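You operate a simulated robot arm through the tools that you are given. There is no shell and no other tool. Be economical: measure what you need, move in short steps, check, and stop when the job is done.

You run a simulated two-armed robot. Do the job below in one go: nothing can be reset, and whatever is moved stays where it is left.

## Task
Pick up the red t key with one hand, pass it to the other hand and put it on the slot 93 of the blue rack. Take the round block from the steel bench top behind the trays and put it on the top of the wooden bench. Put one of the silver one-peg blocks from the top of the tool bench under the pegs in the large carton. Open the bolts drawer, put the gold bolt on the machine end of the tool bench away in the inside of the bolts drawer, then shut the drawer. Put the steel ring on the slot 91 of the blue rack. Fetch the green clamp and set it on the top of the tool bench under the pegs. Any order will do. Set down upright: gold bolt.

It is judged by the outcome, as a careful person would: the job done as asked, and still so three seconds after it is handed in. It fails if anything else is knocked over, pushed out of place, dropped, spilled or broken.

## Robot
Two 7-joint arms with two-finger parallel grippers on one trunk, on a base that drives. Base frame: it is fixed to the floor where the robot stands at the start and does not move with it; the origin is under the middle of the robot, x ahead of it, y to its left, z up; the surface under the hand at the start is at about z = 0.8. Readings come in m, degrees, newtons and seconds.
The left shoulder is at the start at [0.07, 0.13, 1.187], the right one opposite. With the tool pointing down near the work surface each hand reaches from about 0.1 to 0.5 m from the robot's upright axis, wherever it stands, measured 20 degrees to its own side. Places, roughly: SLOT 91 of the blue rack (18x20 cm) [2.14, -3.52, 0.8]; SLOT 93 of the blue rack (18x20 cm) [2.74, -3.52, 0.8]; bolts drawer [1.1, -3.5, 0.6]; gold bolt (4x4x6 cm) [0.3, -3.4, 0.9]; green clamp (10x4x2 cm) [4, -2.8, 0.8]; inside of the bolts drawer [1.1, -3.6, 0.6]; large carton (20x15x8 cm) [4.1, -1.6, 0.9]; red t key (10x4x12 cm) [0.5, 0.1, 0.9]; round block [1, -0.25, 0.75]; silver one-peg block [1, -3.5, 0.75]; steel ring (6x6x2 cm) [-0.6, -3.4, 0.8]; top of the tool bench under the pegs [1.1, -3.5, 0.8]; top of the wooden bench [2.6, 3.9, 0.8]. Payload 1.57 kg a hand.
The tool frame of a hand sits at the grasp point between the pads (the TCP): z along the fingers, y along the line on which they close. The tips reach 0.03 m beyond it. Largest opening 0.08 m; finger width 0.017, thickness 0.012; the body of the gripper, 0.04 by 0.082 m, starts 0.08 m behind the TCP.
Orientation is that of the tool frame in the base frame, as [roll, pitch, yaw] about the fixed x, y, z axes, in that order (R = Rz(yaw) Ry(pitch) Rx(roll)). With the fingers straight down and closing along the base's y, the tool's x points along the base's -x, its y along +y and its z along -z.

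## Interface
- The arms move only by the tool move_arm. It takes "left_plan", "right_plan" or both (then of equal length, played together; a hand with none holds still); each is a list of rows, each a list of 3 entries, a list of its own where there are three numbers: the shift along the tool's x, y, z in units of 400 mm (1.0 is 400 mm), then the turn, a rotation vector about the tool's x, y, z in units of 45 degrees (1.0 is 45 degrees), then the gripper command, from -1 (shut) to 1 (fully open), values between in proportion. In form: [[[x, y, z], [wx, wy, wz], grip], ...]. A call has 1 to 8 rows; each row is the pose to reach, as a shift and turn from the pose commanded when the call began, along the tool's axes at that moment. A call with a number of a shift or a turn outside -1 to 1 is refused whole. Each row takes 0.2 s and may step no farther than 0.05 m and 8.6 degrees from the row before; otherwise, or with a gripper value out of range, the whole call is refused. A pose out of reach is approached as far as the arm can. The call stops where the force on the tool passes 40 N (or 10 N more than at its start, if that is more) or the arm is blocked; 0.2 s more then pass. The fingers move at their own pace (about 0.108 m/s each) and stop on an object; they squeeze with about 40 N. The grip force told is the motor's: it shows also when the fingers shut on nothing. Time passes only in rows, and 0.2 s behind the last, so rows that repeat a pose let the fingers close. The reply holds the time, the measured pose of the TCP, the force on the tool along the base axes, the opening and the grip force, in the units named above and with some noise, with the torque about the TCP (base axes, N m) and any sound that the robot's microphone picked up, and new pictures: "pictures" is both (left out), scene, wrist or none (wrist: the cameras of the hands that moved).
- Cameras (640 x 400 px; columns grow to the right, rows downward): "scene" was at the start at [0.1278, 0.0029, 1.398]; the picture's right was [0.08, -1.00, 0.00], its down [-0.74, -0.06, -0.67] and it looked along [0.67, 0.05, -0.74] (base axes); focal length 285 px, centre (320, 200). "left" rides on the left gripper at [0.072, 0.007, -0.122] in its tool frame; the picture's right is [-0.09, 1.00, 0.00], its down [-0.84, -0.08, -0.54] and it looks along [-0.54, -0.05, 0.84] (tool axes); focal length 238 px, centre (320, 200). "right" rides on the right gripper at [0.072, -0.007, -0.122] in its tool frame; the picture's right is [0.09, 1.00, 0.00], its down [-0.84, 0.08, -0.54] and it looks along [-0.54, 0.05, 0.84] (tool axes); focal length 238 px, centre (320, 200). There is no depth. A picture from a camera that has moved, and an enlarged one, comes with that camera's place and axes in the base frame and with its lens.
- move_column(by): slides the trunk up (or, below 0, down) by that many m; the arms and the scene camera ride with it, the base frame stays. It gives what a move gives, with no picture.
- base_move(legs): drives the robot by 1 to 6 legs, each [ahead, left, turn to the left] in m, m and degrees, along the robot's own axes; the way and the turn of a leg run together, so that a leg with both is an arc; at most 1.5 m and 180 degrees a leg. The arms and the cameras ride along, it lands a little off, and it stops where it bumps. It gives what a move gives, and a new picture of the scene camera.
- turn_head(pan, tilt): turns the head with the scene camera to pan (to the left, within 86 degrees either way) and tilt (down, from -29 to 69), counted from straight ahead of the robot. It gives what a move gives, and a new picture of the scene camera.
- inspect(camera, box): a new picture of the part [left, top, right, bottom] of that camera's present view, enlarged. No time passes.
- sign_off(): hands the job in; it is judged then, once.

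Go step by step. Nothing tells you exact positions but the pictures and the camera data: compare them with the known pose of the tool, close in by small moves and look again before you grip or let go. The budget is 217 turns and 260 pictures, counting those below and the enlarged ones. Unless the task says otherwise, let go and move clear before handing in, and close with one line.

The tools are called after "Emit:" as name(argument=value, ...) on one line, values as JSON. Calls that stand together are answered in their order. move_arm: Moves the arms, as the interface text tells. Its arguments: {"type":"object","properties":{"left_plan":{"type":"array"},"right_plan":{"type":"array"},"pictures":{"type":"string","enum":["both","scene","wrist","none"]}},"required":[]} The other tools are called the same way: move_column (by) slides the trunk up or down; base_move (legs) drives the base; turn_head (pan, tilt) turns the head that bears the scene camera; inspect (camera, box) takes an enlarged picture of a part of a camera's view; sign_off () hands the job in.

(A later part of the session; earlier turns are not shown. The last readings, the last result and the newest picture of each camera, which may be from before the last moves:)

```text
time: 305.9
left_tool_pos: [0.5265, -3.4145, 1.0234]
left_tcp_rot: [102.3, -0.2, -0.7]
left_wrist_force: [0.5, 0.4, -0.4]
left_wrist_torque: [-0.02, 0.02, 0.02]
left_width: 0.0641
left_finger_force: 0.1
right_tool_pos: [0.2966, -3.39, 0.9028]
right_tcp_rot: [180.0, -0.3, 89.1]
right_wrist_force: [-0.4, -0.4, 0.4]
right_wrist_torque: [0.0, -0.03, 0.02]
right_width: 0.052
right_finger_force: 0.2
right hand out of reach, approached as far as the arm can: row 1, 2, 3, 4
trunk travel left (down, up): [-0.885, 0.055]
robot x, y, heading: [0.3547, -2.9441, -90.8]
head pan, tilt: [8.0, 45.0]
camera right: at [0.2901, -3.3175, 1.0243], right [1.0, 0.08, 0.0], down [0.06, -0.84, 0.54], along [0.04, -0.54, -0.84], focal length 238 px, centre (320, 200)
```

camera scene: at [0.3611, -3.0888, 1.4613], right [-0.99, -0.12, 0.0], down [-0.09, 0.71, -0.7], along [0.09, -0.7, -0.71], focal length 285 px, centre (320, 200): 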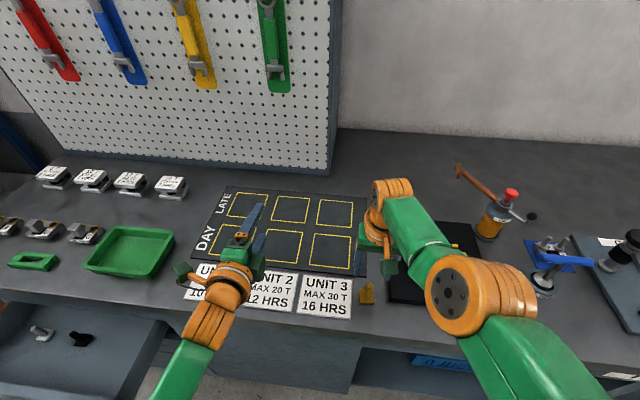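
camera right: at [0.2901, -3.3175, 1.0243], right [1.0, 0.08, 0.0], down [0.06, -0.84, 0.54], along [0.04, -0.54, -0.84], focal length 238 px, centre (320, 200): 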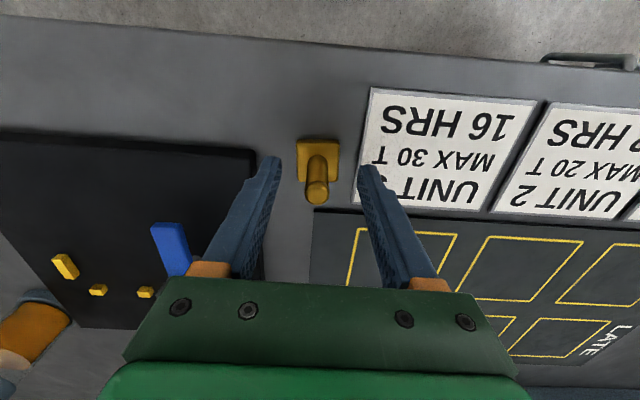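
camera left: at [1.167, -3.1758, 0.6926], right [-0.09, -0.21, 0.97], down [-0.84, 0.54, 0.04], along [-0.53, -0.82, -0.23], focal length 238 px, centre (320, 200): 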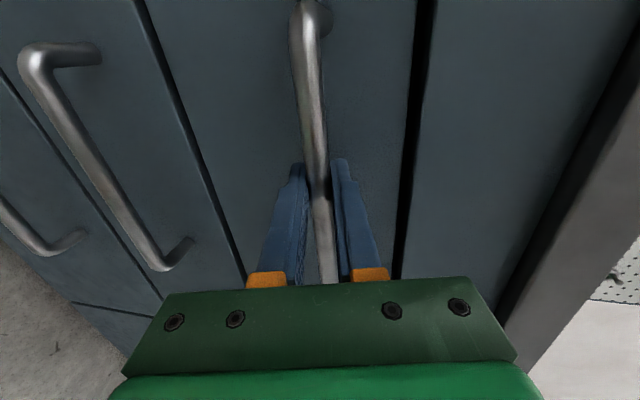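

Aligned. Descend 17 mm and close.

Emit:
move_arm(right_plan=[[[-0.005, -0.006, 0.042], [0, 0, 0], 0.3], [[-0.005, -0.006, 0.042], [0, 0, 0], 0.3], [[-0.005, -0.006, 0.042], [0, 0, 0], -1], [[-0.005, -0.006, 0.042], [0, 0, 0], -1], [[-0.005, -0.006, 0.042], [0, 0, 0], -1]], pictures="wrist")

```text
time: 307.1
left_tool_pos: [0.5278, -3.4153, 1.0222]
left_tcp_rot: [102.3, -0.3, -0.8]
left_wrist_force: [0.5, 0.1, 0.0]
left_wrist_torque: [0.01, 0.03, 0.0]
left_width: 0.0639
left_finger_force: 0.1
right_tool_pos: [0.2929, -3.3862, 0.8875]
right_tcp_rot: [-180.0, -0.2, 89.1]
right_wrist_force: [-0.7, 0.6, 0.4]
right_wrist_torque: [-0.01, 0.06, -0.05]
right_width: 0.0153
right_finger_force: 30.8
right hand out of reach, approached as far as the arm can: row 1, 2, 3, 4, 5
trunk travel left (down, up): [-0.885, 0.055]
robot x, y, heading: [0.3534, -2.947, -91.0]
head pan, tilt: [8.0, 45.0]
camera right: at [0.2862, -3.3148, 1.0094], right [1.0, 0.08, 0.0], down [0.06, -0.84, 0.54], along [0.04, -0.54, -0.84], focal length 238 px, centre (320, 200)
```

right: 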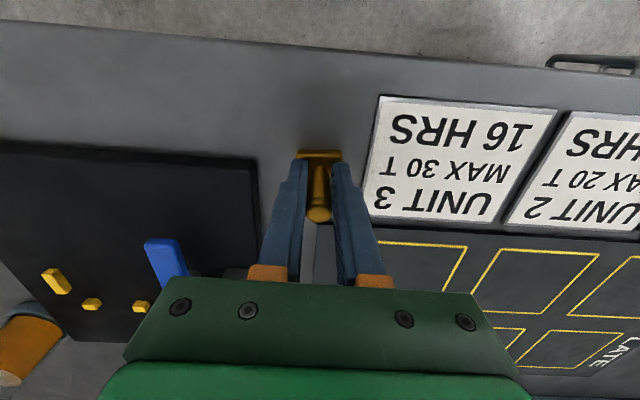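

Bolt gripped. Lift it and back away, then drive toward the open drawer.

Emit:
move_arm(right_plan=[[[0, 0, -0.1], [0, 0, 0], -1], [[0, 0, -0.2], [0, 0, 0], -1], [[0.03, 0, -0.3], [0, 0, 0], -1]], pictures="none")

Emit:
base_move(legs=[[-0.35, 0, 1.0], [0, 0.76, 0]])

Emit:
turn_head(pan=0, tilt=50)

```text
time: 307.9
left_tool_pos: [0.5272, -3.4161, 1.0229]
left_tcp_rot: [102.3, -0.3, -0.8]
left_wrist_force: [-0.5, 0.6, -0.2]
left_wrist_torque: [0.0, 0.0, -0.03]
left_width: 0.0639
left_finger_force: 0.1
right_tool_pos: [0.3036, -3.4096, 1.0063]
right_tcp_rot: [-180.0, -0.2, 89.1]
right_wrist_force: [-0.1, -0.3, -2.6]
right_wrist_torque: [0.02, 0.0, 0.03]
right_width: 0.015
right_finger_force: 30.9
right hand out of reach, approached as far as the arm can: row 1, 2, 3
trunk travel left (down, up): [-0.885, 0.055]
robot x, y, heading: [0.3544, -2.948, -91.1]
head pan, tilt: [8.0, 45.0]
```

```text
time: 313.8
left_tool_pos: [1.2762, -3.0742, 1.0224]
left_tcp_rot: [102.4, -0.2, -0.6]
left_wrist_force: [-0.4, -0.9, 0.5]
left_wrist_torque: [0.01, 0.0, 0.01]
left_width: 0.0638
left_finger_force: 0.2
right_tool_pos: [1.051, -3.0694, 1.0055]
right_tcp_rot: [180.0, -0.3, 89.2]
right_wrist_force: [-0.5, 0.1, -1.8]
right_wrist_torque: [0.04, 0.01, -0.02]
right_width: 0.0148
right_finger_force: 31.1
trunk travel left (down, up): [-0.885, 0.055]
robot x, y, heading: [1.102, -2.6066, -90.6]
head pan, tilt: [8.0, 45.0]
camera scene: at [1.106, -2.74, 1.4621], right [-0.99, -0.13, 0.0], down [-0.09, 0.7, -0.71], along [0.09, -0.7, -0.71], focal length 285 px, centre (320, 200)
```

scene: 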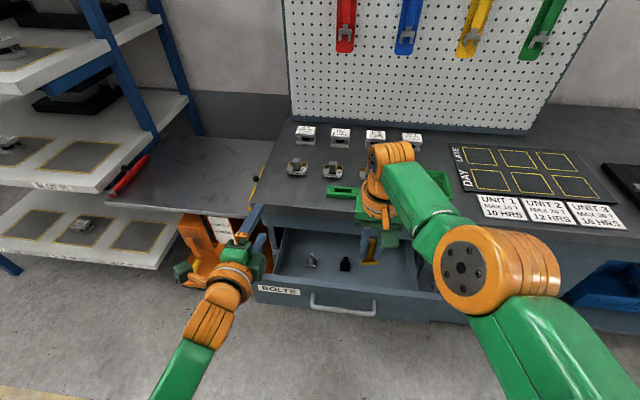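

```text
time: 314.5
left_tool_pos: [1.2749, -3.0745, 1.0223]
left_tcp_rot: [102.4, -0.3, -0.5]
left_wrist_force: [-1.2, 0.9, 0.4]
left_wrist_torque: [0.0, 0.03, 0.02]
left_width: 0.0642
left_finger_force: 0.0
right_tool_pos: [1.0521, -3.0696, 1.0062]
right_tcp_rot: [180.0, -0.2, 89.3]
right_wrist_force: [-0.1, 0.4, -1.0]
right_wrist_torque: [-0.02, 0.0, 0.02]
right_width: 0.0147
right_finger_force: 29.8
trunk travel left (down, up): [-0.885, 0.055]
robot x, y, heading: [1.0977, -2.6025, -90.8]
head pan, tilt: [0.0, 50.0]
camera scene: at [1.0959, -2.7363, 1.4553], right [-1.0, 0.01, 0.0], down [0.01, 0.77, -0.64], along [-0.01, -0.64, -0.77], focal length 285 px, centre (320, 200)
```

scene: 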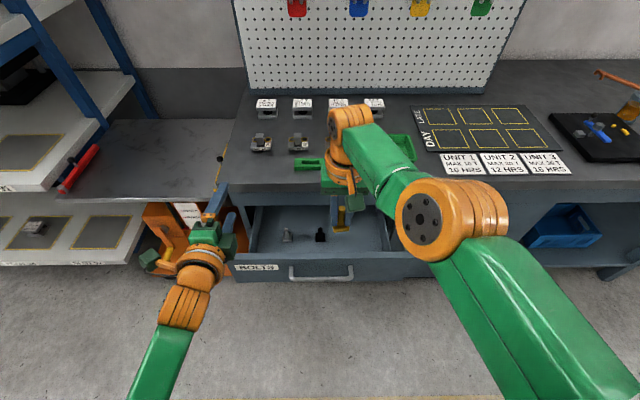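

Drawer interior spans x≈0.89–1.29, rim z≈0.71, floor ≈0.6. I'll raise the left hand out of the way, and position the right hand above the free spot at about (1.0, -3.22).

Emit:
move_arm(left_plan=[[[0, 0.1, -0.02], [0, 0, 0], 0.6], [[0, 0.2, -0.04], [0, 0, 0], 0.6], [[0, 0.3, -0.07], [0, 0, 0], 0.6], [[0, 0.4, -0.09], [0, 0, 0], 0.6], [[0, 0.49, -0.11], [0, 0, 0], 0.6]], pictures="none")

Emit:
base_move(legs=[[0.14, -0.05, 0.7]])

Emit:
move_column(by=-0.18)

Emit:
inspect(camera="right", box=[0, 0, 640, 400])

```text
time: 315.7
left_tool_pos: [1.2725, -3.0738, 1.2224]
left_tcp_rot: [102.5, -0.2, -0.5]
left_wrist_force: [-0.2, 1.0, -0.4]
left_wrist_torque: [0.01, 0.0, -0.01]
left_width: 0.0641
left_finger_force: 0.1
right_tool_pos: [1.0517, -3.0705, 1.0056]
right_tcp_rot: [180.0, -0.3, 89.4]
right_wrist_force: [-0.3, -0.6, -1.4]
right_wrist_torque: [0.02, 0.0, 0.01]
right_width: 0.0152
right_finger_force: 31.1
trunk travel left (down, up): [-0.885, 0.055]
robot x, y, heading: [1.0984, -2.6033, -90.5]
head pan, tilt: [0.0, 50.0]
```

```text
time: 317.0
left_tool_pos: [1.2314, -3.2076, 1.2243]
left_tcp_rot: [102.2, 0.0, 0.3]
left_wrist_force: [0.0, -0.3, 0.7]
left_wrist_torque: [0.0, 0.0, -0.01]
left_width: 0.064
left_finger_force: 0.1
right_tool_pos: [1.0077, -3.207, 1.0062]
right_tcp_rot: [180.0, -0.1, 90.0]
right_wrist_force: [0.4, 0.6, -1.1]
right_wrist_torque: [0.0, 0.01, 0.0]
right_width: 0.0148
right_finger_force: 31.1
trunk travel left (down, up): [-0.885, 0.055]
robot x, y, heading: [1.0479, -2.7468, -90.0]
head pan, tilt: [0.0, 50.0]
camera scene: at [1.0484, -2.8716, 1.4556], right [-1.0, 0.0, 0.0], down [0.0, 0.76, -0.64], along [0.0, -0.64, -0.76], focal length 285 px, centre (320, 200)
```

scene: 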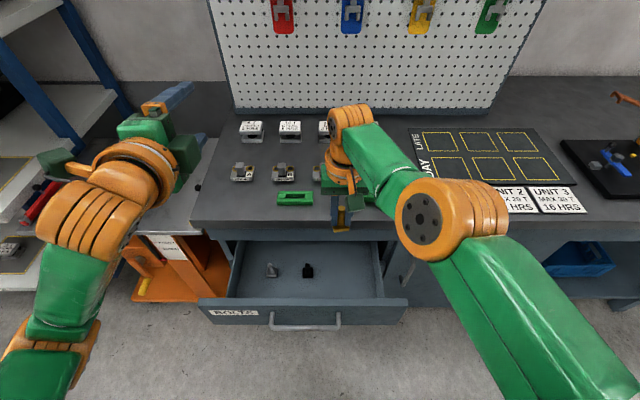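

```text
time: 319.0
left_tool_pos: [1.2295, -3.2102, 1.042]
left_tcp_rot: [102.5, -0.1, 0.4]
left_wrist_force: [0.5, -0.5, 0.5]
left_wrist_torque: [0.02, 0.01, 0.0]
left_width: 0.0638
left_finger_force: 0.1
right_tool_pos: [1.0067, -3.2088, 0.8262]
right_tcp_rot: [-180.0, -0.3, 90.2]
right_wrist_force: [-0.8, -0.1, -1.2]
right_wrist_torque: [0.01, 0.01, -0.01]
right_width: 0.0152
right_finger_force: 31.2
trunk travel left (down, up): [-0.705, 0.235]
robot x, y, heading: [1.0499, -2.748, -89.8]
head pan, tilt: [0.0, 50.0]
```

```text
1.00 times, centred on (320, 200) of right (not enlarged: the box is as wide or as high as the picture)
camera zoom: at [0.9996, -3.1378, 0.9474], right [1.0, 0.09, 0.0], down [0.08, -0.84, 0.54], along [0.05, -0.54, -0.84], focal length 238 px, centre (320, 200)
```

zoom: 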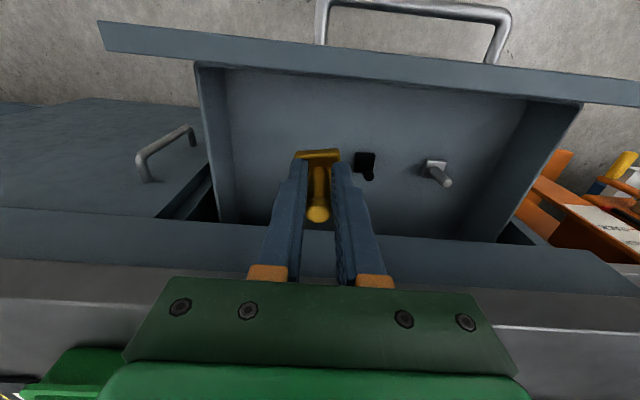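

Good alignment over the drawer's free right part. Lower the trunk 0.12, then check.

Emit:
move_column(by=-0.12)

Emit:
inspect(camera="right", box=[0, 0, 640, 400])

Emit:
turn_head(pan=0, tilt=55)

```text
time: 320.5
left_tool_pos: [1.2309, -3.2104, 0.9231]
left_tcp_rot: [102.4, -0.2, 0.3]
left_wrist_force: [-0.3, -0.2, -0.3]
left_wrist_torque: [-0.02, 0.02, -0.01]
left_width: 0.0639
left_finger_force: 0.0
right_tool_pos: [1.0063, -3.2105, 0.7056]
right_tcp_rot: [180.0, -0.2, 90.1]
right_wrist_force: [-1.2, 0.4, -1.2]
right_wrist_torque: [0.05, 0.02, -0.01]
right_width: 0.0151
right_finger_force: 31.5
trunk travel left (down, up): [-0.585, 0.355]
robot x, y, heading: [1.0464, -2.7464, -89.9]
head pan, tilt: [0.0, 50.0]
```

```text
1.00 times, centred on (320, 200) of right (not enlarged: the box is as wide or as high as the picture)
camera zoom: at [0.9996, -3.1377, 0.8274], right [1.0, 0.09, 0.0], down [0.08, -0.84, 0.54], along [0.05, -0.54, -0.84], focal length 238 px, centre (320, 200)
```

zoom: 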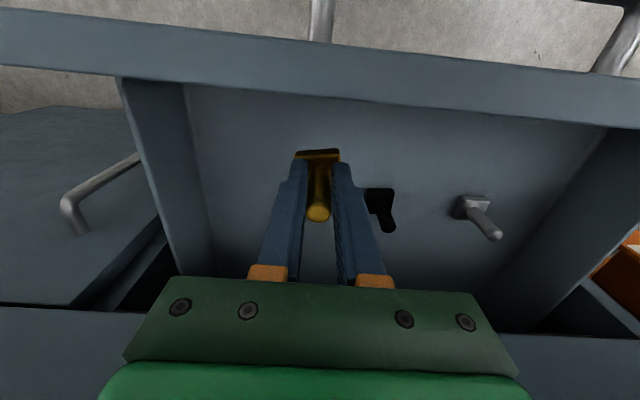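

```text
time: 321.2
left_tool_pos: [1.2296, -3.2118, 0.9224]
left_tcp_rot: [102.3, -0.2, 0.3]
left_wrist_force: [-0.4, 0.2, 0.2]
left_wrist_torque: [0.04, -0.01, -0.01]
left_width: 0.0641
left_finger_force: 0.0
right_tool_pos: [1.0069, -3.2097, 0.7051]
right_tcp_rot: [-180.0, -0.3, 90.1]
right_wrist_force: [0.0, 0.0, -1.7]
right_wrist_torque: [0.02, 0.0, -0.01]
right_width: 0.0151
right_finger_force: 31.1
trunk travel left (down, up): [-0.585, 0.355]
robot x, y, heading: [1.0473, -2.7435, -89.9]
head pan, tilt: [0.0, 55.0]
camera scene: at [1.0471, -2.8704, 1.1487], right [-1.0, 0.0, 0.0], down [0.0, 0.82, -0.57], along [0.0, -0.57, -0.82], focal length 285 px, centre (320, 200)
```

scene: 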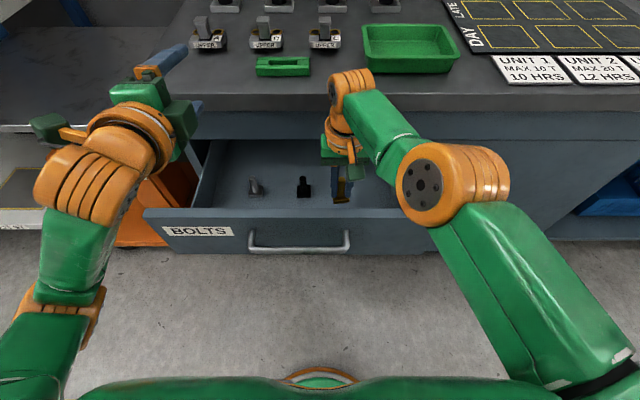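

Floor estimate is ≈0.59. Lower the bolt by arm in steps, slightly deeper into the drawer.

Emit:
move_arm(right_plan=[[[-0.02, 0, 0.05], [0, 0, 0], -1], [[-0.035, 0, 0.1], [0, 0, 0], -1], [[-0.035, 0, 0.125], [0, 0, 0], -1], [[-0.035, 0, 0.125], [0, 0, 0], -1]], pictures="wrist")

```text
time: 322.2
left_tool_pos: [1.2301, -3.21, 0.9231]
left_tcp_rot: [102.3, -0.2, 0.3]
left_wrist_force: [0.3, -0.1, -0.7]
left_wrist_torque: [-0.01, -0.01, 0.0]
left_width: 0.0638
left_finger_force: 0.0
right_tool_pos: [1.0007, -3.2056, 0.6591]
right_tcp_rot: [-180.0, -0.2, 90.1]
right_wrist_force: [-0.6, -0.4, -1.8]
right_wrist_torque: [0.02, 0.0, 0.01]
right_width: 0.0152
right_finger_force: 30.7
right hand out of reach, approached as far as the arm can: row 1, 2, 3, 4
trunk travel left (down, up): [-0.585, 0.355]
robot x, y, heading: [1.0498, -2.7447, -89.9]
head pan, tilt: [0.0, 55.0]
camera right: at [0.9949, -3.1346, 0.7813], right [1.0, 0.09, 0.0], down [0.08, -0.84, 0.54], along [0.05, -0.54, -0.84], focal length 238 px, centre (320, 200)
```

right: 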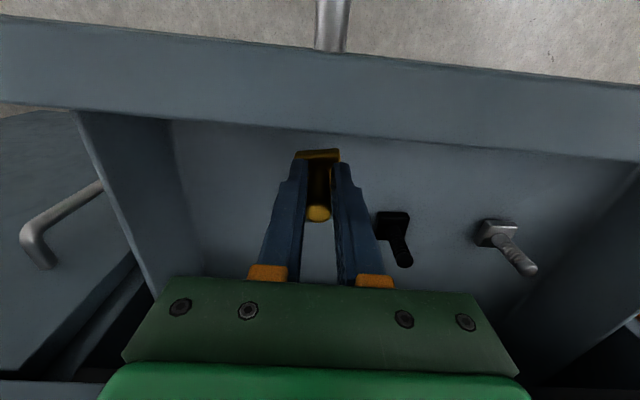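

The arm is at its reach limit, so lower the last bit with the trunk in small steps.

Emit:
move_column(by=-0.01)

Emit:
inspect(camera="right", box=[220, 100, 460, 260])

```text
time: 322.8
left_tool_pos: [1.2303, -3.211, 0.9128]
left_tcp_rot: [102.4, -0.2, 0.4]
left_wrist_force: [0.3, 0.6, -0.3]
left_wrist_torque: [0.02, -0.01, 0.0]
left_width: 0.064
left_finger_force: 0.1
right_tool_pos: [1.0025, -3.2068, 0.6489]
right_tcp_rot: [180.0, -0.3, 90.1]
right_wrist_force: [0.7, -0.5, -1.7]
right_wrist_torque: [-0.02, 0.01, 0.0]
right_width: 0.0152
right_finger_force: 31.0
trunk travel left (down, up): [-0.575, 0.365]
robot x, y, heading: [1.0485, -2.742, -89.9]
head pan, tilt: [0.0, 55.0]
```

```text
2.50 times, centred on (340, 180) of right
camera zoom: at [0.9949, -3.1346, 0.7714], right [1.0, 0.09, 0.0], down [0.08, -0.84, 0.54], along [0.05, -0.54, -0.84], focal length 596 px, centre (270, 250)
```

zoom: 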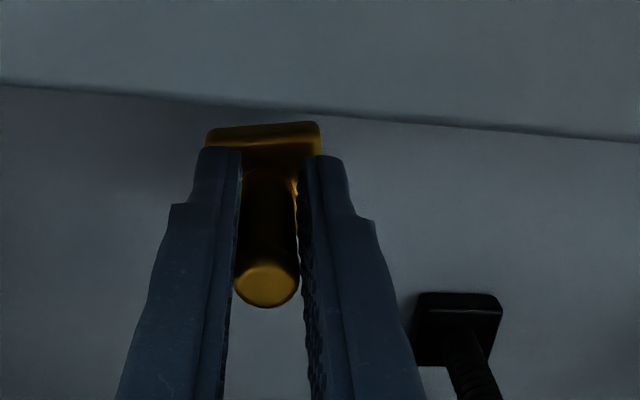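

The bolt is clear of the front panel. Continue lowering in small steps.

Emit:
move_column(by=-0.008)

```text
time: 323.3
left_tool_pos: [1.23, -3.2091, 0.9037]
left_tcp_rot: [102.5, -0.2, 0.3]
left_wrist_force: [-0.3, 0.4, 0.0]
left_wrist_torque: [0.0, -0.05, -0.01]
left_width: 0.0639
left_finger_force: 0.1
right_tool_pos: [1.0018, -3.2059, 0.6419]
right_tcp_rot: [-180.0, -0.4, 90.1]
right_wrist_force: [0.2, -0.2, -1.2]
right_wrist_torque: [-0.01, -0.03, -0.02]
right_width: 0.015
right_finger_force: 30.7
trunk travel left (down, up): [-0.567, 0.373]
robot x, y, heading: [1.0476, -2.7482, -89.6]
head pan, tilt: [0.0, 55.0]
```

Emit:
move_column(by=-0.008)

```text
time: 323.9
left_tool_pos: [1.2309, -3.2098, 0.8967]
left_tcp_rot: [102.4, -0.3, 0.3]
left_wrist_force: [-0.3, 0.0, 0.1]
left_wrist_torque: [-0.03, 0.0, 0.03]
left_width: 0.0642
left_finger_force: 0.0
right_tool_pos: [1.0025, -3.2042, 0.6339]
right_tcp_rot: [180.0, -0.2, 90.0]
right_wrist_force: [-0.6, 0.1, -1.0]
right_wrist_torque: [0.04, 0.02, 0.01]
right_width: 0.0149
right_finger_force: 30.6
trunk travel left (down, up): [-0.559, 0.381]
robot x, y, heading: [1.0497, -2.7483, -90.0]
head pan, tilt: [0.0, 55.0]
```

Emit:
move_column(by=-0.01)

Emit:
inspect(camera="right", box=[220, 100, 460, 260])

```text
time: 324.5
left_tool_pos: [1.2296, -3.2105, 0.8865]
left_tcp_rot: [102.5, -0.2, 0.4]
left_wrist_force: [-0.1, 0.4, 0.1]
left_wrist_torque: [0.0, -0.01, 0.0]
left_width: 0.0639
left_finger_force: 0.1
right_tool_pos: [1.0021, -3.2062, 0.6242]
right_tcp_rot: [-179.9, -0.3, 90.1]
right_wrist_force: [-0.6, 0.4, -1.6]
right_wrist_torque: [0.02, 0.01, 0.0]
right_width: 0.015
right_finger_force: 31.3
trunk travel left (down, up): [-0.549, 0.391]
robot x, y, heading: [1.0481, -2.7458, -89.9]
head pan, tilt: [0.0, 55.0]
```

```text
2.50 times, centred on (340, 180) of right
camera zoom: at [0.9949, -3.1345, 0.7454], right [1.0, 0.09, 0.0], down [0.08, -0.84, 0.54], along [0.05, -0.54, -0.84], focal length 596 px, centre (270, 250)
```

zoom: 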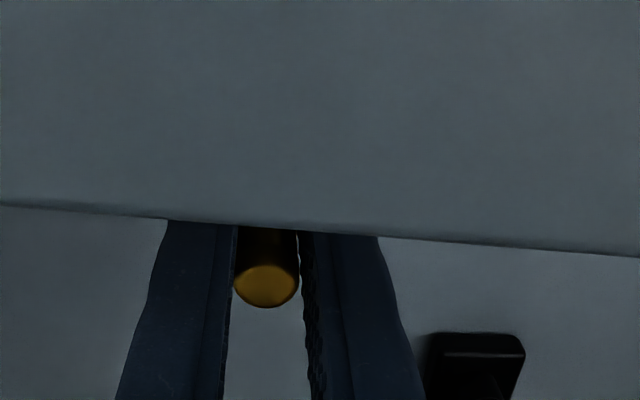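

Emit:
move_column(by=-0.006)

```text
time: 325.0
left_tool_pos: [1.2307, -3.2105, 0.8803]
left_tcp_rot: [102.4, -0.2, 0.3]
left_wrist_force: [0.0, -0.7, -0.4]
left_wrist_torque: [0.0, -0.02, 0.0]
left_width: 0.0641
left_finger_force: 0.0
right_tool_pos: [1.0025, -3.2052, 0.6173]
right_tcp_rot: [-179.9, -0.3, 90.0]
right_wrist_force: [0.3, 0.7, 0.7]
right_wrist_torque: [0.0, -0.01, 0.02]
right_width: 0.0152
right_finger_force: 30.9
trunk travel left (down, up): [-0.543, 0.397]
robot x, y, heading: [1.0521, -2.7416, -89.7]
head pan, tilt: [0.0, 55.0]
```

Emit:
move_column(by=-0.004)

```text
time: 325.6
left_tool_pos: [1.2301, -3.2065, 0.8807]
left_tcp_rot: [102.0, -0.1, 0.3]
left_wrist_force: [0.6, 1.0, -0.5]
left_wrist_torque: [0.02, 0.0, 0.0]
left_width: 0.0637
left_finger_force: 0.2
right_tool_pos: [1.0011, -3.2052, 0.6165]
right_tcp_rot: [-180.0, 0.2, 90.1]
right_wrist_force: [0.2, -3.0, 23.9]
right_wrist_torque: [-0.34, 0.0, -0.05]
right_width: 0.0152
right_finger_force: 31.0
trunk travel left (down, up): [-0.539, 0.401]
robot x, y, heading: [1.0492, -2.7407, -89.8]
head pan, tilt: [0.0, 55.0]
```

Bolt on the drawer floor (24 N). Open slightly, then raise straight up with the trunk.

Emit:
move_arm(right_plan=[[[0, 0, 0], [0, 0, 0], -0.1], [[0, 0, 0], [0, 0, 0], -0.1], [[0, 0, 0], [0, 0, 0], -0.1]], pictures="none")

Emit:
move_column(by=0.16)

Emit:
inspect(camera="right", box=[0, 0, 640, 400])

```text
time: 326.4
left_tool_pos: [1.2299, -3.2109, 0.8759]
left_tcp_rot: [102.3, -0.2, 0.3]
left_wrist_force: [0.9, 0.4, 0.9]
left_wrist_torque: [-0.01, 0.01, 0.03]
left_width: 0.0639
left_finger_force: 0.0
right_tool_pos: [1.0022, -3.2065, 0.6137]
right_tcp_rot: [-180.0, -0.3, 90.1]
right_wrist_force: [-0.9, 0.5, 0.2]
right_wrist_torque: [-0.03, -0.02, -0.02]
right_width: 0.0365
right_finger_force: 0.0
trunk travel left (down, up): [-0.539, 0.401]
robot x, y, heading: [1.0481, -2.7458, -89.9]
head pan, tilt: [0.0, 55.0]
```

```text
time: 328.2
left_tool_pos: [1.2299, -3.2097, 1.0374]
left_tcp_rot: [102.5, -0.2, 0.3]
left_wrist_force: [0.4, 0.2, 1.0]
left_wrist_torque: [0.0, 0.0, -0.01]
left_width: 0.064
left_finger_force: 0.1
right_tool_pos: [1.0017, -3.2064, 0.7738]
right_tcp_rot: [-179.9, -0.3, 90.1]
right_wrist_force: [0.2, -0.3, -0.1]
right_wrist_torque: [-0.01, 0.01, 0.01]
right_width: 0.0361
right_finger_force: 0.1
trunk travel left (down, up): [-0.699, 0.241]
robot x, y, heading: [1.0467, -2.7456, -89.8]
head pan, tilt: [0.0, 55.0]
```

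```text
1.00 times, centred on (320, 200) of right (not enlarged: the box is as wide or as high as the picture)
camera zoom: at [0.9949, -3.1345, 0.8955], right [1.0, 0.09, 0.0], down [0.08, -0.84, 0.54], along [0.05, -0.54, -0.84], focal length 238 px, centre (320, 200)
```

zoom: 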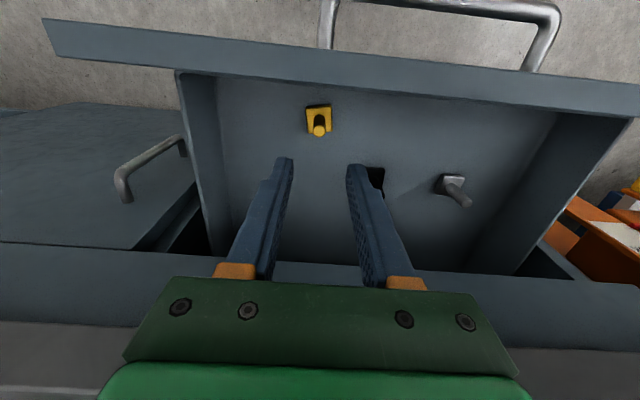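

The bolt stands upright in the drawer. Now back off, close the left gripper to a fist, tuck the right hand up and back, and bring the left to drawer-face height.

Emit:
base_move(legs=[[-0.26, 0, 0]])

Emit:
move_arm(left_plan=[[[-0.06, -0.1, 0.02], [0, 0, 0], -1], [[-0.12, -0.2, 0.04], [0, 0, 0], -1], [[-0.18, -0.3, 0.07], [0, 0, 0], -1], [[-0.24, -0.4, 0.09], [0, 0, 0], -1], [[-0.28, -0.49, 0.11], [0, 0, 0], -1]], right_plan=[[[0.05, 0, -0.1], [0, 0, 0], -0.1], [[0.1, 0, -0.2], [0, 0, 0], -0.1], [[0.15, 0, -0.3], [0, 0, 0], -0.1], [[0.2, 0, -0.4], [0, 0, 0], -0.1], [[0.25, 0, -0.5], [0, 0, 0], -0.1]], pictures="none")

Emit:
move_column(by=-0.148)

Emit:
turn_head(pan=0, tilt=45)

```text
time: 330.1
left_tool_pos: [1.2293, -2.9552, 1.0357]
left_tcp_rot: [102.4, -0.1, 0.1]
left_wrist_force: [-0.5, 0.0, -0.6]
left_wrist_torque: [0.01, -0.03, 0.0]
left_width: 0.064
left_finger_force: 0.0
right_tool_pos: [0.9997, -2.9506, 0.7737]
right_tcp_rot: [180.0, -0.3, 90.0]
right_wrist_force: [-0.3, 0.1, -0.6]
right_wrist_torque: [0.0, -0.01, -0.02]
right_width: 0.0359
right_finger_force: 0.1
trunk travel left (down, up): [-0.699, 0.241]
robot x, y, heading: [1.0505, -2.4853, -90.0]
head pan, tilt: [0.0, 55.0]
camera scene: at [1.0467, -2.615, 1.2627], right [-1.0, 0.0, 0.0], down [0.0, 0.82, -0.57], along [0.0, -0.57, -0.82], focal length 285 px, centre (320, 200)
```

scene: 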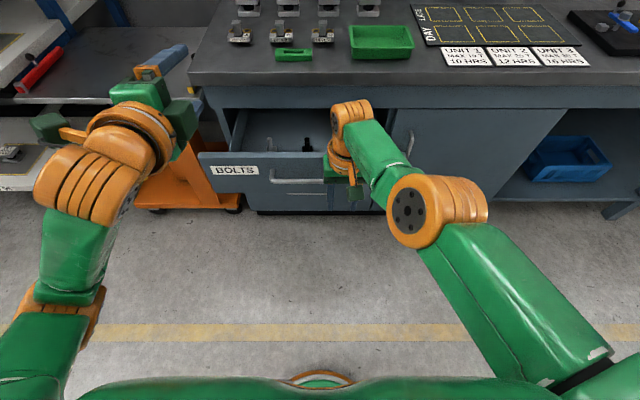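

```text
time: 331.2
left_tool_pos: [1.1172, -2.9538, 0.8355]
left_tcp_rot: [102.3, -0.3, 0.1]
left_wrist_force: [-1.0, 0.0, -0.3]
left_wrist_torque: [0.04, 0.01, 0.0]
left_width: 0.0
left_finger_force: 21.0
right_tool_pos: [1.0259, -2.9168, 0.9958]
right_tcp_rot: [-180.0, -0.3, 90.0]
right_wrist_force: [-0.3, -0.2, -0.6]
right_wrist_torque: [-0.02, -0.01, 0.05]
right_width: 0.0361
right_finger_force: 0.0
right hand out of reach, approached as far as the arm can: row 1, 2, 3, 4, 5
trunk travel left (down, up): [-0.699, 0.241]
robot x, y, heading: [1.0496, -2.4897, -90.0]
head pan, tilt: [0.0, 55.0]
```

```text
time: 333.0
left_tool_pos: [1.1167, -2.955, 0.687]
left_tcp_rot: [102.4, -0.2, 0.3]
left_wrist_force: [0.0, 0.0, -0.1]
left_wrist_torque: [-0.02, -0.01, -0.03]
left_width: 0.0001
left_finger_force: 20.9
right_tool_pos: [1.0259, -2.9185, 0.8477]
right_tcp_rot: [-179.9, -0.4, 89.9]
right_wrist_force: [-0.3, 0.1, -1.0]
right_wrist_torque: [0.02, -0.01, -0.03]
right_width: 0.036
right_finger_force: 0.0
trunk travel left (down, up): [-0.551, 0.389]
robot x, y, heading: [1.0485, -2.4868, -89.9]
head pan, tilt: [0.0, 55.0]
```

```text
time: 333.7
left_tool_pos: [1.1176, -2.9551, 0.6872]
left_tcp_rot: [102.3, -0.1, 0.2]
left_wrist_force: [0.2, -0.7, -0.2]
left_wrist_torque: [-0.01, 0.0, 0.04]
left_width: 0.0003
left_finger_force: 20.9
right_tool_pos: [1.0252, -2.9179, 0.8484]
right_tcp_rot: [-179.9, -0.4, 89.9]
right_wrist_force: [-0.4, -0.2, 0.1]
right_wrist_torque: [-0.01, 0.01, -0.01]
right_width: 0.0359
right_finger_force: 0.1
trunk travel left (down, up): [-0.551, 0.389]
robot x, y, heading: [1.054, -2.4892, -90.0]
head pan, tilt: [0.0, 45.0]
camera scene: at [1.0466, -2.6232, 1.1281], right [-1.0, 0.0, 0.0], down [0.0, 0.71, -0.71], along [0.0, -0.71, -0.71], focal length 285 px, centre (320, 200)
```

scene: 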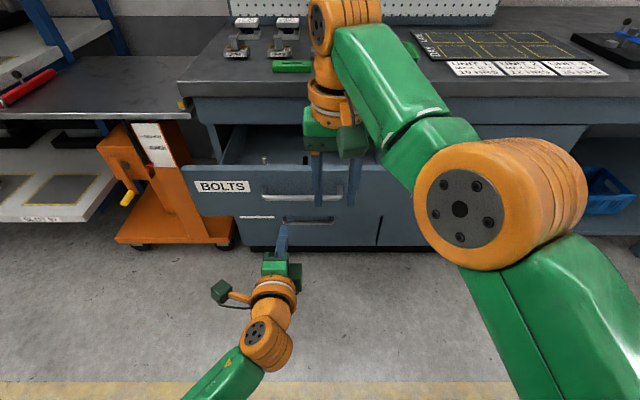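

Raise 8 mm, then push the drawer shut by driving forward.

Emit:
move_column(by=0.009)

Emit:
base_move(legs=[[0.2, 0, 0], [0.13, 0, 0]])

```text
time: 334.3
left_tool_pos: [1.1177, -2.955, 0.6971]
left_tcp_rot: [102.4, -0.1, 0.3]
left_wrist_force: [0.2, 0.6, 0.7]
left_wrist_torque: [0.0, -0.03, -0.03]
left_width: 0.0
left_finger_force: 21.3
right_tool_pos: [1.0251, -2.9175, 0.8558]
right_tcp_rot: [-179.9, -0.4, 90.0]
right_wrist_force: [-0.5, -0.2, -0.4]
right_wrist_torque: [0.01, 0.01, 0.0]
right_width: 0.0359
right_finger_force: 0.1
trunk travel left (down, up): [-0.56, 0.38]
robot x, y, heading: [1.0503, -2.4885, -89.9]
head pan, tilt: [0.0, 45.0]
```

```text
time: 336.8
left_tool_pos: [1.1143, -3.2828, 0.6965]
left_tcp_rot: [102.4, -0.2, 0.0]
left_wrist_force: [-0.4, -0.3, -0.3]
left_wrist_torque: [-0.01, 0.01, 0.03]
left_width: 0.0004
left_finger_force: 21.6
right_tool_pos: [1.024, -3.2438, 0.8565]
right_tcp_rot: [-180.0, -0.4, 89.8]
right_wrist_force: [-0.5, -0.6, 0.3]
right_wrist_torque: [-0.01, 0.01, 0.05]
right_width: 0.0358
right_finger_force: 0.0
trunk travel left (down, up): [-0.56, 0.38]
robot x, y, heading: [1.0458, -2.8149, -90.4]
head pan, tilt: [0.0, 45.0]
camera scene: at [1.045, -2.9501, 1.1372], right [-1.0, 0.0, 0.0], down [0.0, 0.71, -0.71], along [0.0, -0.71, -0.71], focal length 285 px, centre (320, 200)
```

scene: 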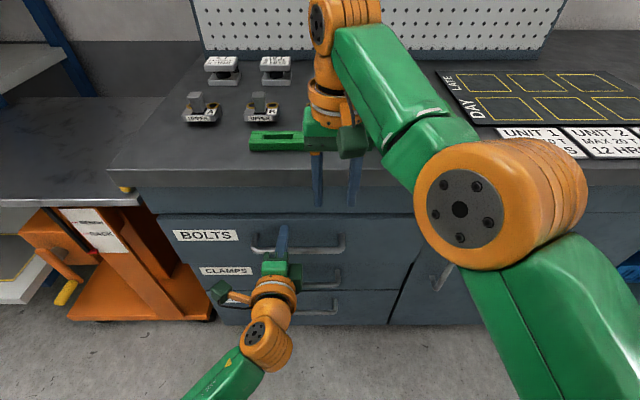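

Nearly shut; push the last ~1.5 cm with the left arm.

Emit:
move_arm(left_plan=[[[0, 0.005, 0.02], [0, 0, 0], -1], [[0, 0.009, 0.038], [0, 0, 0], -1], [[0, 0.011, 0.048], [0, 0, 0], -1], [[0, 0.012, 0.055], [0, 0, 0], -1]], pictures="scene")

```text
time: 337.8
left_tool_pos: [1.1151, -3.3055, 0.697]
left_tcp_rot: [102.4, -0.2, 0.0]
left_wrist_force: [0.2, -0.3, 0.5]
left_wrist_torque: [0.0, 0.0, 0.0]
left_width: 0.0
left_finger_force: 21.6
right_tool_pos: [1.0226, -3.2453, 0.8569]
right_tcp_rot: [-179.9, -0.5, 89.8]
right_wrist_force: [-0.3, 0.1, -0.4]
right_wrist_torque: [-0.04, -0.01, -0.01]
right_width: 0.0359
right_finger_force: 0.1
trunk travel left (down, up): [-0.56, 0.38]
robot x, y, heading: [1.0459, -2.8163, -90.4]
head pan, tilt: [0.0, 45.0]
camera scene: at [1.045, -2.9503, 1.1372], right [-1.0, 0.0, 0.0], down [0.0, 0.71, -0.71], along [0.0, -0.71, -0.71], focal length 285 px, centre (320, 200)
```

scene: 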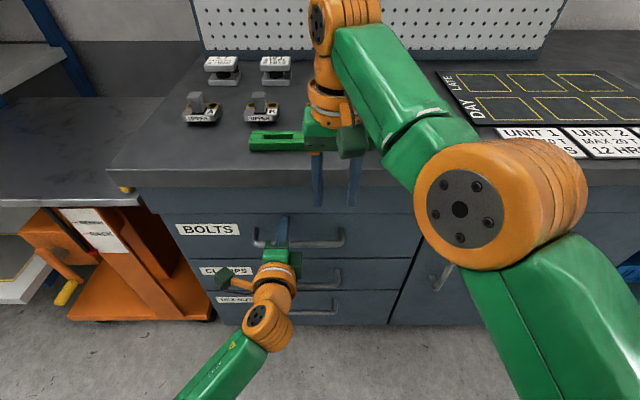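

Emit:
move_arm(left_plan=[[[0, 0.003, 0.012], [0, 0, 0], -1], [[0, 0.006, 0.025], [0, 0, 0], -1], [[0, 0.008, 0.037], [0, 0, 0], -1]], pictures="none")

Emit:
inspect(camera="scene", box=[130, 150, 430, 330])

```text
time: 338.3
left_tool_pos: [1.1153, -3.3068, 0.6968]
left_tcp_rot: [102.6, 0.1, 0.1]
left_wrist_force: [2.9, 22.4, 4.6]
left_wrist_torque: [-0.2, 0.05, 0.06]
left_width: 0.0001
left_finger_force: 21.0
right_tool_pos: [1.0239, -3.237, 0.8611]
right_tcp_rot: [-179.8, 0.0, 89.9]
right_wrist_force: [0.6, 0.3, -0.8]
right_wrist_torque: [0.0, 0.01, -0.04]
right_width: 0.0357
right_finger_force: 0.0
trunk travel left (down, up): [-0.56, 0.38]
robot x, y, heading: [1.0441, -2.8119, -90.0]
head pan, tilt: [0.0, 45.0]
stopped in row 2 (left hand): the force on the tool passed its limit at 47 N (the readings are from after the stop); the commanded pose is now the measured one
```

```text
2.13 times, centred on (280, 240) of scene
camera zoom: at [1.046, -2.9414, 1.1384], right [-1.0, 0.0, 0.0], down [0.0, 0.7, -0.71], along [0.0, -0.71, -0.7], focal length 609 px, centre (405, 115)
```

zoom: 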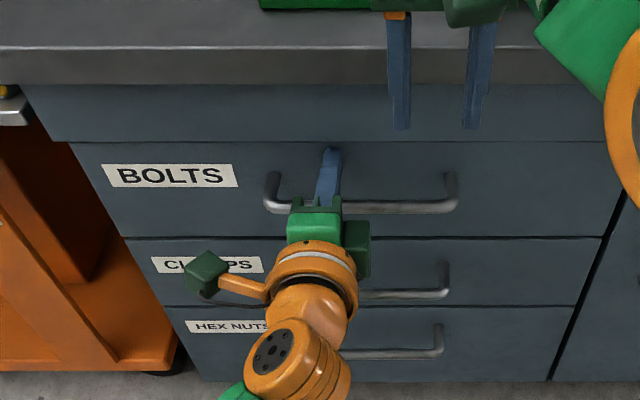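

The drawer is firmly shut. Next, the steel ring at about (-0.6, -3.4): back off, raise the trunk, drive right and look.

Emit:
base_move(legs=[[-0.45, 0, 0], [0, -1.0, 0], [0, -0.45, 0]])

Emit:
move_column(by=0.27)

Emit:
turn_head(pan=-5, tilt=35)

```text
time: 348.1
left_tool_pos: [-0.3463, -2.8451, 0.693]
left_tcp_rot: [103.0, -0.1, -1.1]
left_wrist_force: [-0.4, -1.0, -0.4]
left_wrist_torque: [0.0, -0.01, 0.0]
left_width: 0.0002
left_finger_force: 21.5
right_tool_pos: [-0.4343, -2.7767, 0.8566]
right_tcp_rot: [-179.9, -0.4, 88.6]
right_wrist_force: [-0.8, -0.3, -0.2]
right_wrist_torque: [0.02, -0.01, 0.01]
right_width: 0.0362
right_finger_force: 0.0
trunk travel left (down, up): [-0.56, 0.38]
robot x, y, heading: [-0.4064, -2.3448, -91.3]
head pan, tilt: [0.0, 45.0]
camera scene: at [-0.4072, -2.4821, 1.1372], right [-1.0, 0.02, 0.0], down [0.02, 0.71, -0.71], along [-0.02, -0.71, -0.71], focal length 285 px, centre (320, 200)
```

scene: 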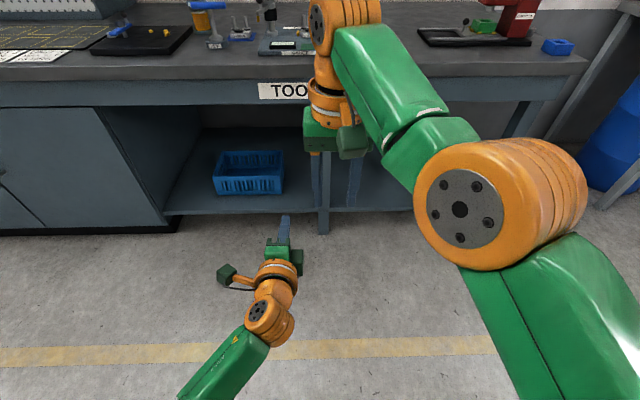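

```text
time: 350.9
left_tool_pos: [-0.3456, -2.8451, 0.9641]
left_tcp_rot: [103.1, -0.1, -1.2]
left_wrist_force: [0.7, 0.5, 0.0]
left_wrist_torque: [0.03, 0.01, 0.01]
left_width: 0.0001
left_finger_force: 21.0
right_tool_pos: [-0.436, -2.7755, 1.1277]
right_tcp_rot: [-179.9, -0.4, 88.5]
right_wrist_force: [0.3, 0.5, -0.8]
right_wrist_torque: [0.03, -0.01, 0.02]
right_width: 0.0358
right_finger_force: 0.0
trunk travel left (down, up): [-0.83, 0.11]
robot x, y, heading: [-0.4041, -2.3473, -91.3]
head pan, tilt: [0.0, 45.0]
```

```text
time: 351.6
left_tool_pos: [-0.3444, -2.8444, 0.9649]
left_tcp_rot: [103.1, -0.1, -1.2]
left_wrist_force: [-0.6, 0.1, 0.6]
left_wrist_torque: [0.02, 0.01, 0.0]
left_width: 0.0001
left_finger_force: 21.0
right_tool_pos: [-0.435, -2.7759, 1.127]
right_tcp_rot: [-179.9, -0.4, 88.6]
right_wrist_force: [-0.6, -0.2, 0.5]
right_wrist_torque: [0.01, -0.03, 0.01]
right_width: 0.036
right_finger_force: 0.1
trunk travel left (down, up): [-0.83, 0.11]
robot x, y, heading: [-0.4019, -2.347, -91.6]
head pan, tilt: [-5.0, 35.0]
camera scene: at [-0.4149, -2.4884, 1.4219], right [-0.99, 0.11, 0.0], down [0.06, 0.57, -0.82], along [-0.09, -0.81, -0.57], focal length 285 px, centre (320, 200)
```

scene: 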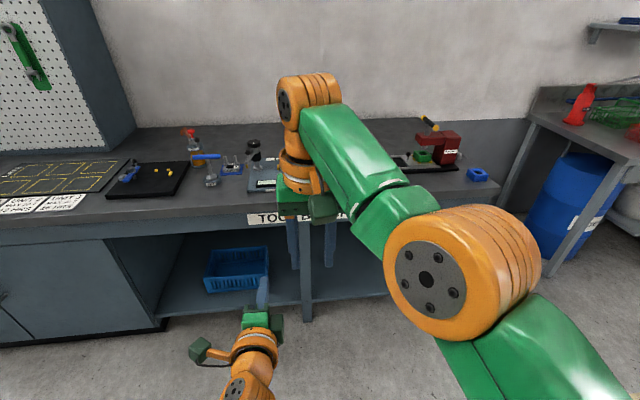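

The arm hides the ring's spot. Pitch the right hand forward 45° (needed for the rack) and shift it right, then look.

Emit:
move_arm(right_plan=[[[0, -0.06, 0.03], [0, -0.18, 0], 0.5], [[0, -0.12, 0.06], [0, -0.36, 0], 1], [[0, -0.18, 0.09], [0, -0.54, 0], 1], [[0, -0.24, 0.12], [0, -0.72, 0], 1], [[0, -0.3, 0.15], [0, -0.88, 0], 1], [[0, -0.36, 0.18], [0, -1, 0], 1]], pictures="both")

```text
time: 353.0
left_tool_pos: [-0.3476, -2.8457, 0.9636]
left_tcp_rot: [103.1, -0.3, -1.3]
left_wrist_force: [0.8, 0.2, 0.8]
left_wrist_torque: [0.02, 0.04, 0.04]
left_width: 0.0
left_finger_force: 21.6
right_tool_pos: [-0.5725, -2.9783, 1.0894]
right_tcp_rot: [-180.0, 44.6, 88.6]
right_wrist_force: [-0.6, -0.7, 0.4]
right_wrist_torque: [-0.03, -0.03, 0.04]
right_width: 0.0801
right_finger_force: 0.1
right hand out of reach, approached as far as the arm can: row 1, 2, 3, 4, 5, 6
trunk travel left (down, up): [-0.83, 0.11]
robot x, y, heading: [-0.4028, -2.3473, -91.3]
head pan, tilt: [-5.0, 35.0]
camera scene: at [-0.4175, -2.4895, 1.4219], right [-0.99, 0.11, 0.0], down [0.07, 0.57, -0.82], along [-0.09, -0.81, -0.57], focal length 285 px, centre (320, 200)
camera right: at [-0.5773, -2.8418, 1.1249], right [1.0, 0.04, -0.06], down [0.07, -0.22, 0.97], along [0.03, -0.98, -0.22], focal length 238 px, centre (320, 200)
```

scene: 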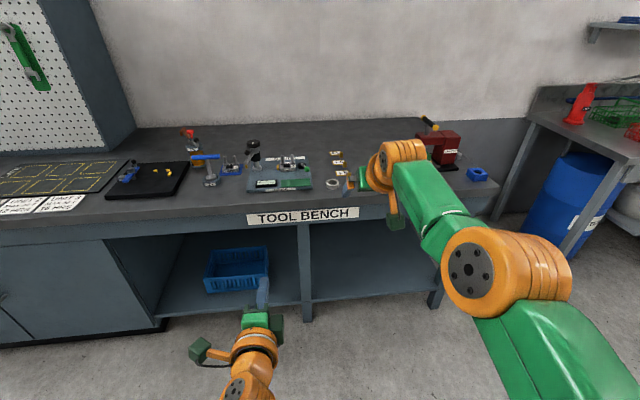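
right: 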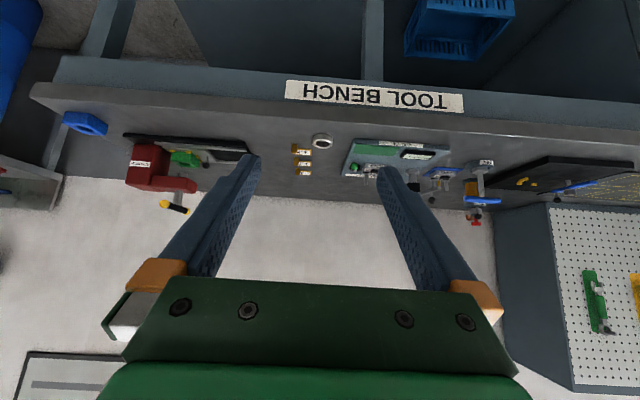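

I see the ring at (332,183) in the scene view. Zoom.

Emit:
inspect(camera="scene", box=[240, 130, 420, 230])

```text
3.56 times, centred on (330, 180) of scene
camera zoom: at [-0.4175, -2.4895, 1.4219], right [-0.99, 0.11, 0.0], down [0.07, 0.57, -0.82], along [-0.09, -0.81, -0.57], focal length 1015 px, centre (284, 271)
```

zoom: 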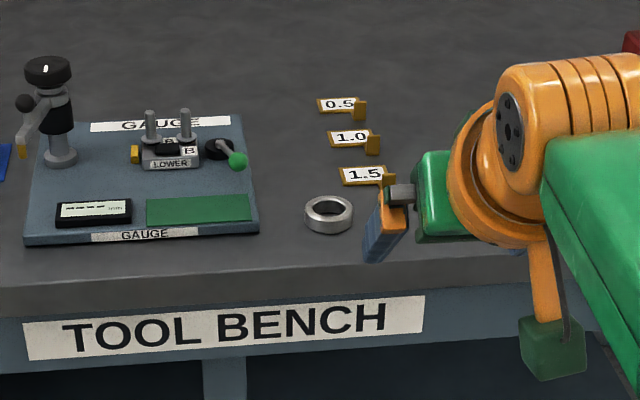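

Ring is flat at about (-0.568, -3.403). Raise the left hand well clear of the gauge, then drive in.

Emit:
move_arm(left_plan=[[[0, 0.1, -0.023], [0, 0, 0], -1], [[0, 0.2, -0.046], [0, 0, 0], -1], [[0, 0.3, -0.07], [0, 0, 0], -1], [[0, 0.4, -0.1], [0, 0, 0], -1], [[0, 0.5, -0.13], [0, 0, 0], -1], [[0, 0.6, -0.16], [0, 0, 0], -1]], pictures="none")

Emit:
base_move(legs=[[0, -0.065, 1.3], [0.5, 0, 0]])

Emit:
inspect(camera="right", box=[0, 0, 640, 400])

```text
time: 354.4
left_tool_pos: [-0.3455, -2.8399, 1.2108]
left_tcp_rot: [103.1, -0.2, -1.3]
left_wrist_force: [-0.8, 0.2, 0.2]
left_wrist_torque: [0.0, -0.01, 0.01]
left_width: 0.0
left_finger_force: 21.3
right_tool_pos: [-0.5712, -2.9764, 1.0899]
right_tcp_rot: [-179.9, 44.4, 88.7]
right_wrist_force: [-0.7, -0.4, 0.0]
right_wrist_torque: [0.01, 0.02, 0.0]
right_width: 0.08
right_finger_force: 0.1
trunk travel left (down, up): [-0.83, 0.11]
robot x, y, heading: [-0.3987, -2.3449, -91.1]
head pan, tilt: [-5.0, 35.0]
```

```text
time: 357.9
left_tool_pos: [-0.4017, -3.334, 1.2117]
left_tcp_rot: [103.1, -0.2, -0.1]
left_wrist_force: [0.1, -1.6, 0.9]
left_wrist_torque: [-0.03, 0.01, -0.03]
left_width: 0.0001
left_finger_force: 21.6
right_tool_pos: [-0.6249, -3.4778, 1.0916]
right_tcp_rot: [-179.9, 44.7, 89.8]
right_wrist_force: [0.0, -0.6, -0.4]
right_wrist_torque: [-0.04, 0.0, -0.01]
right_width: 0.0798
right_finger_force: 0.1
trunk travel left (down, up): [-0.83, 0.11]
robot x, y, heading: [-0.4681, -2.8446, -90.3]
head pan, tilt: [-5.0, 35.0]
camera scene: at [-0.4778, -2.9847, 1.4222], right [-1.0, 0.09, 0.0], down [0.05, 0.57, -0.82], along [-0.08, -0.82, -0.57], focal length 285 px, centre (320, 200)
```

scene: 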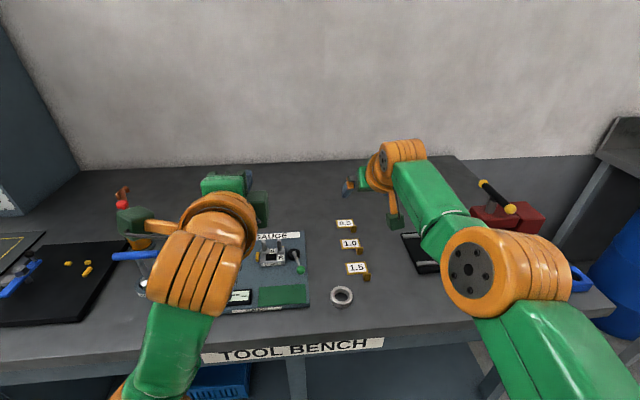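

```text
1.00 times, centred on (320, 200) of right (not enlarged: the box is as wide or as high as the picture)
camera zoom: at [-0.6307, -3.3404, 1.1266], right [1.0, 0.06, -0.07], down [0.08, -0.22, 0.97], along [0.05, -0.97, -0.22], focal length 238 px, centre (320, 200)
```

zoom: 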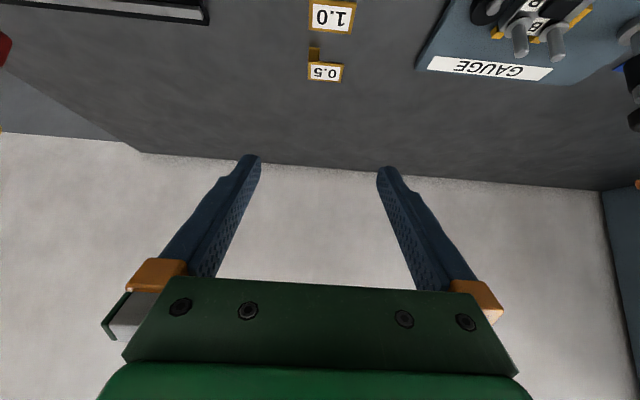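

Ring at (-0.572, -3.407). Bring the right hand back and down to a pre-grasp 7 cm short along its axis.

Emit:
move_arm(right_plan=[[[0.11, 0.027, 0.013], [0, 0, 0], 1], [[0.22, 0.054, 0.026], [0, 0, 0], 1], [[0.33, 0.081, 0.039], [0, 0, 0], 1], [[0.44, 0.108, 0.051], [0, 0, 0], 1], [[0.55, 0.135, 0.063], [0, 0, 0], 1]], pictures="both")

```text
time: 359.1
left_tool_pos: [-0.4015, -3.3342, 1.2113]
left_tcp_rot: [103.1, -0.1, -0.1]
left_wrist_force: [0.2, 0.8, -0.1]
left_wrist_torque: [0.0, 0.04, 0.0]
left_width: 0.0
left_finger_force: 21.1
right_tool_pos: [-0.538, -3.4333, 0.8818]
right_tcp_rot: [179.9, 44.9, 89.5]
right_wrist_force: [-1.8, -3.2, 6.2]
right_wrist_torque: [-0.22, -0.28, -0.25]
right_width: 0.0786
right_finger_force: 0.1
right hand out of reach, approached as far as the arm can: row 1, 2, 3, 4, 5
trunk travel left (down, up): [-0.83, 0.11]
robot x, y, heading: [-0.4674, -2.8443, -90.2]
head pan, tilt: [-5.0, 35.0]
camera scene: at [-0.4779, -2.985, 1.4223], right [-1.0, 0.09, 0.0], down [0.05, 0.57, -0.82], along [-0.08, -0.82, -0.57], focal length 285 px, centre (320, 200)
camera right: at [-0.5446, -3.2953, 0.917], right [1.0, 0.06, -0.06], down [0.08, -0.21, 0.97], along [0.04, -0.98, -0.22], focal length 238 px, centre (320, 200)
```

scene: 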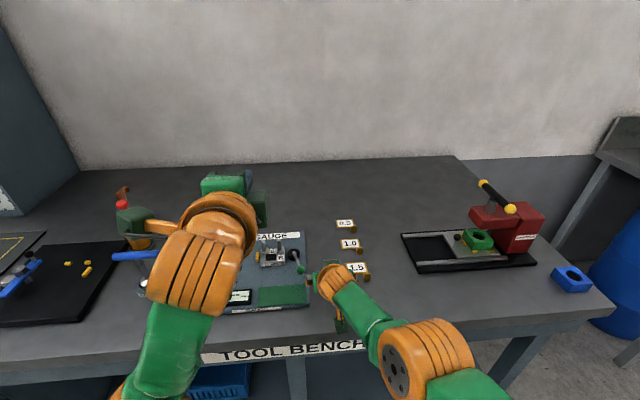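
right: 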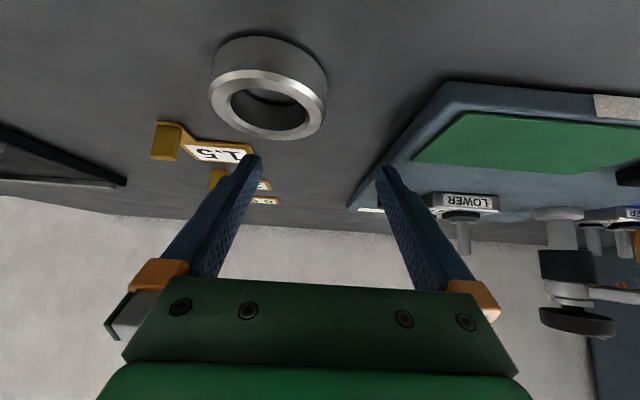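

The hand overshot its commanded pose (reach limits). Raise and pull back a bit to get a reachable, known pose.

Emit:
move_arm(right_plan=[[[-0.08, -0.03, -0.08], [0, 0, 0], 1], [[-0.12, -0.06, -0.18], [0, 0, 0], 1], [[-0.12, -0.08, -0.28], [0, 0, 0], 1]], pictures="none")

```text
time: 359.9
left_tool_pos: [-0.4014, -3.3359, 1.2098]
left_tcp_rot: [103.0, -0.1, -0.2]
left_wrist_force: [0.2, -0.3, -0.5]
left_wrist_torque: [0.01, 0.03, 0.0]
left_width: 0.0
left_finger_force: 21.3
right_tool_pos: [-0.5515, -3.4646, 0.9791]
right_tcp_rot: [-180.0, 44.4, 89.9]
right_wrist_force: [0.0, 0.4, -0.2]
right_wrist_torque: [0.02, 0.04, -0.04]
right_width: 0.0803
right_finger_force: 0.1
right hand out of reach, approached as far as the arm can: row 1, 2, 3
trunk travel left (down, up): [-0.83, 0.11]
robot x, y, heading: [-0.472, -2.8465, -90.2]
head pan, tilt: [-5.0, 35.0]
```

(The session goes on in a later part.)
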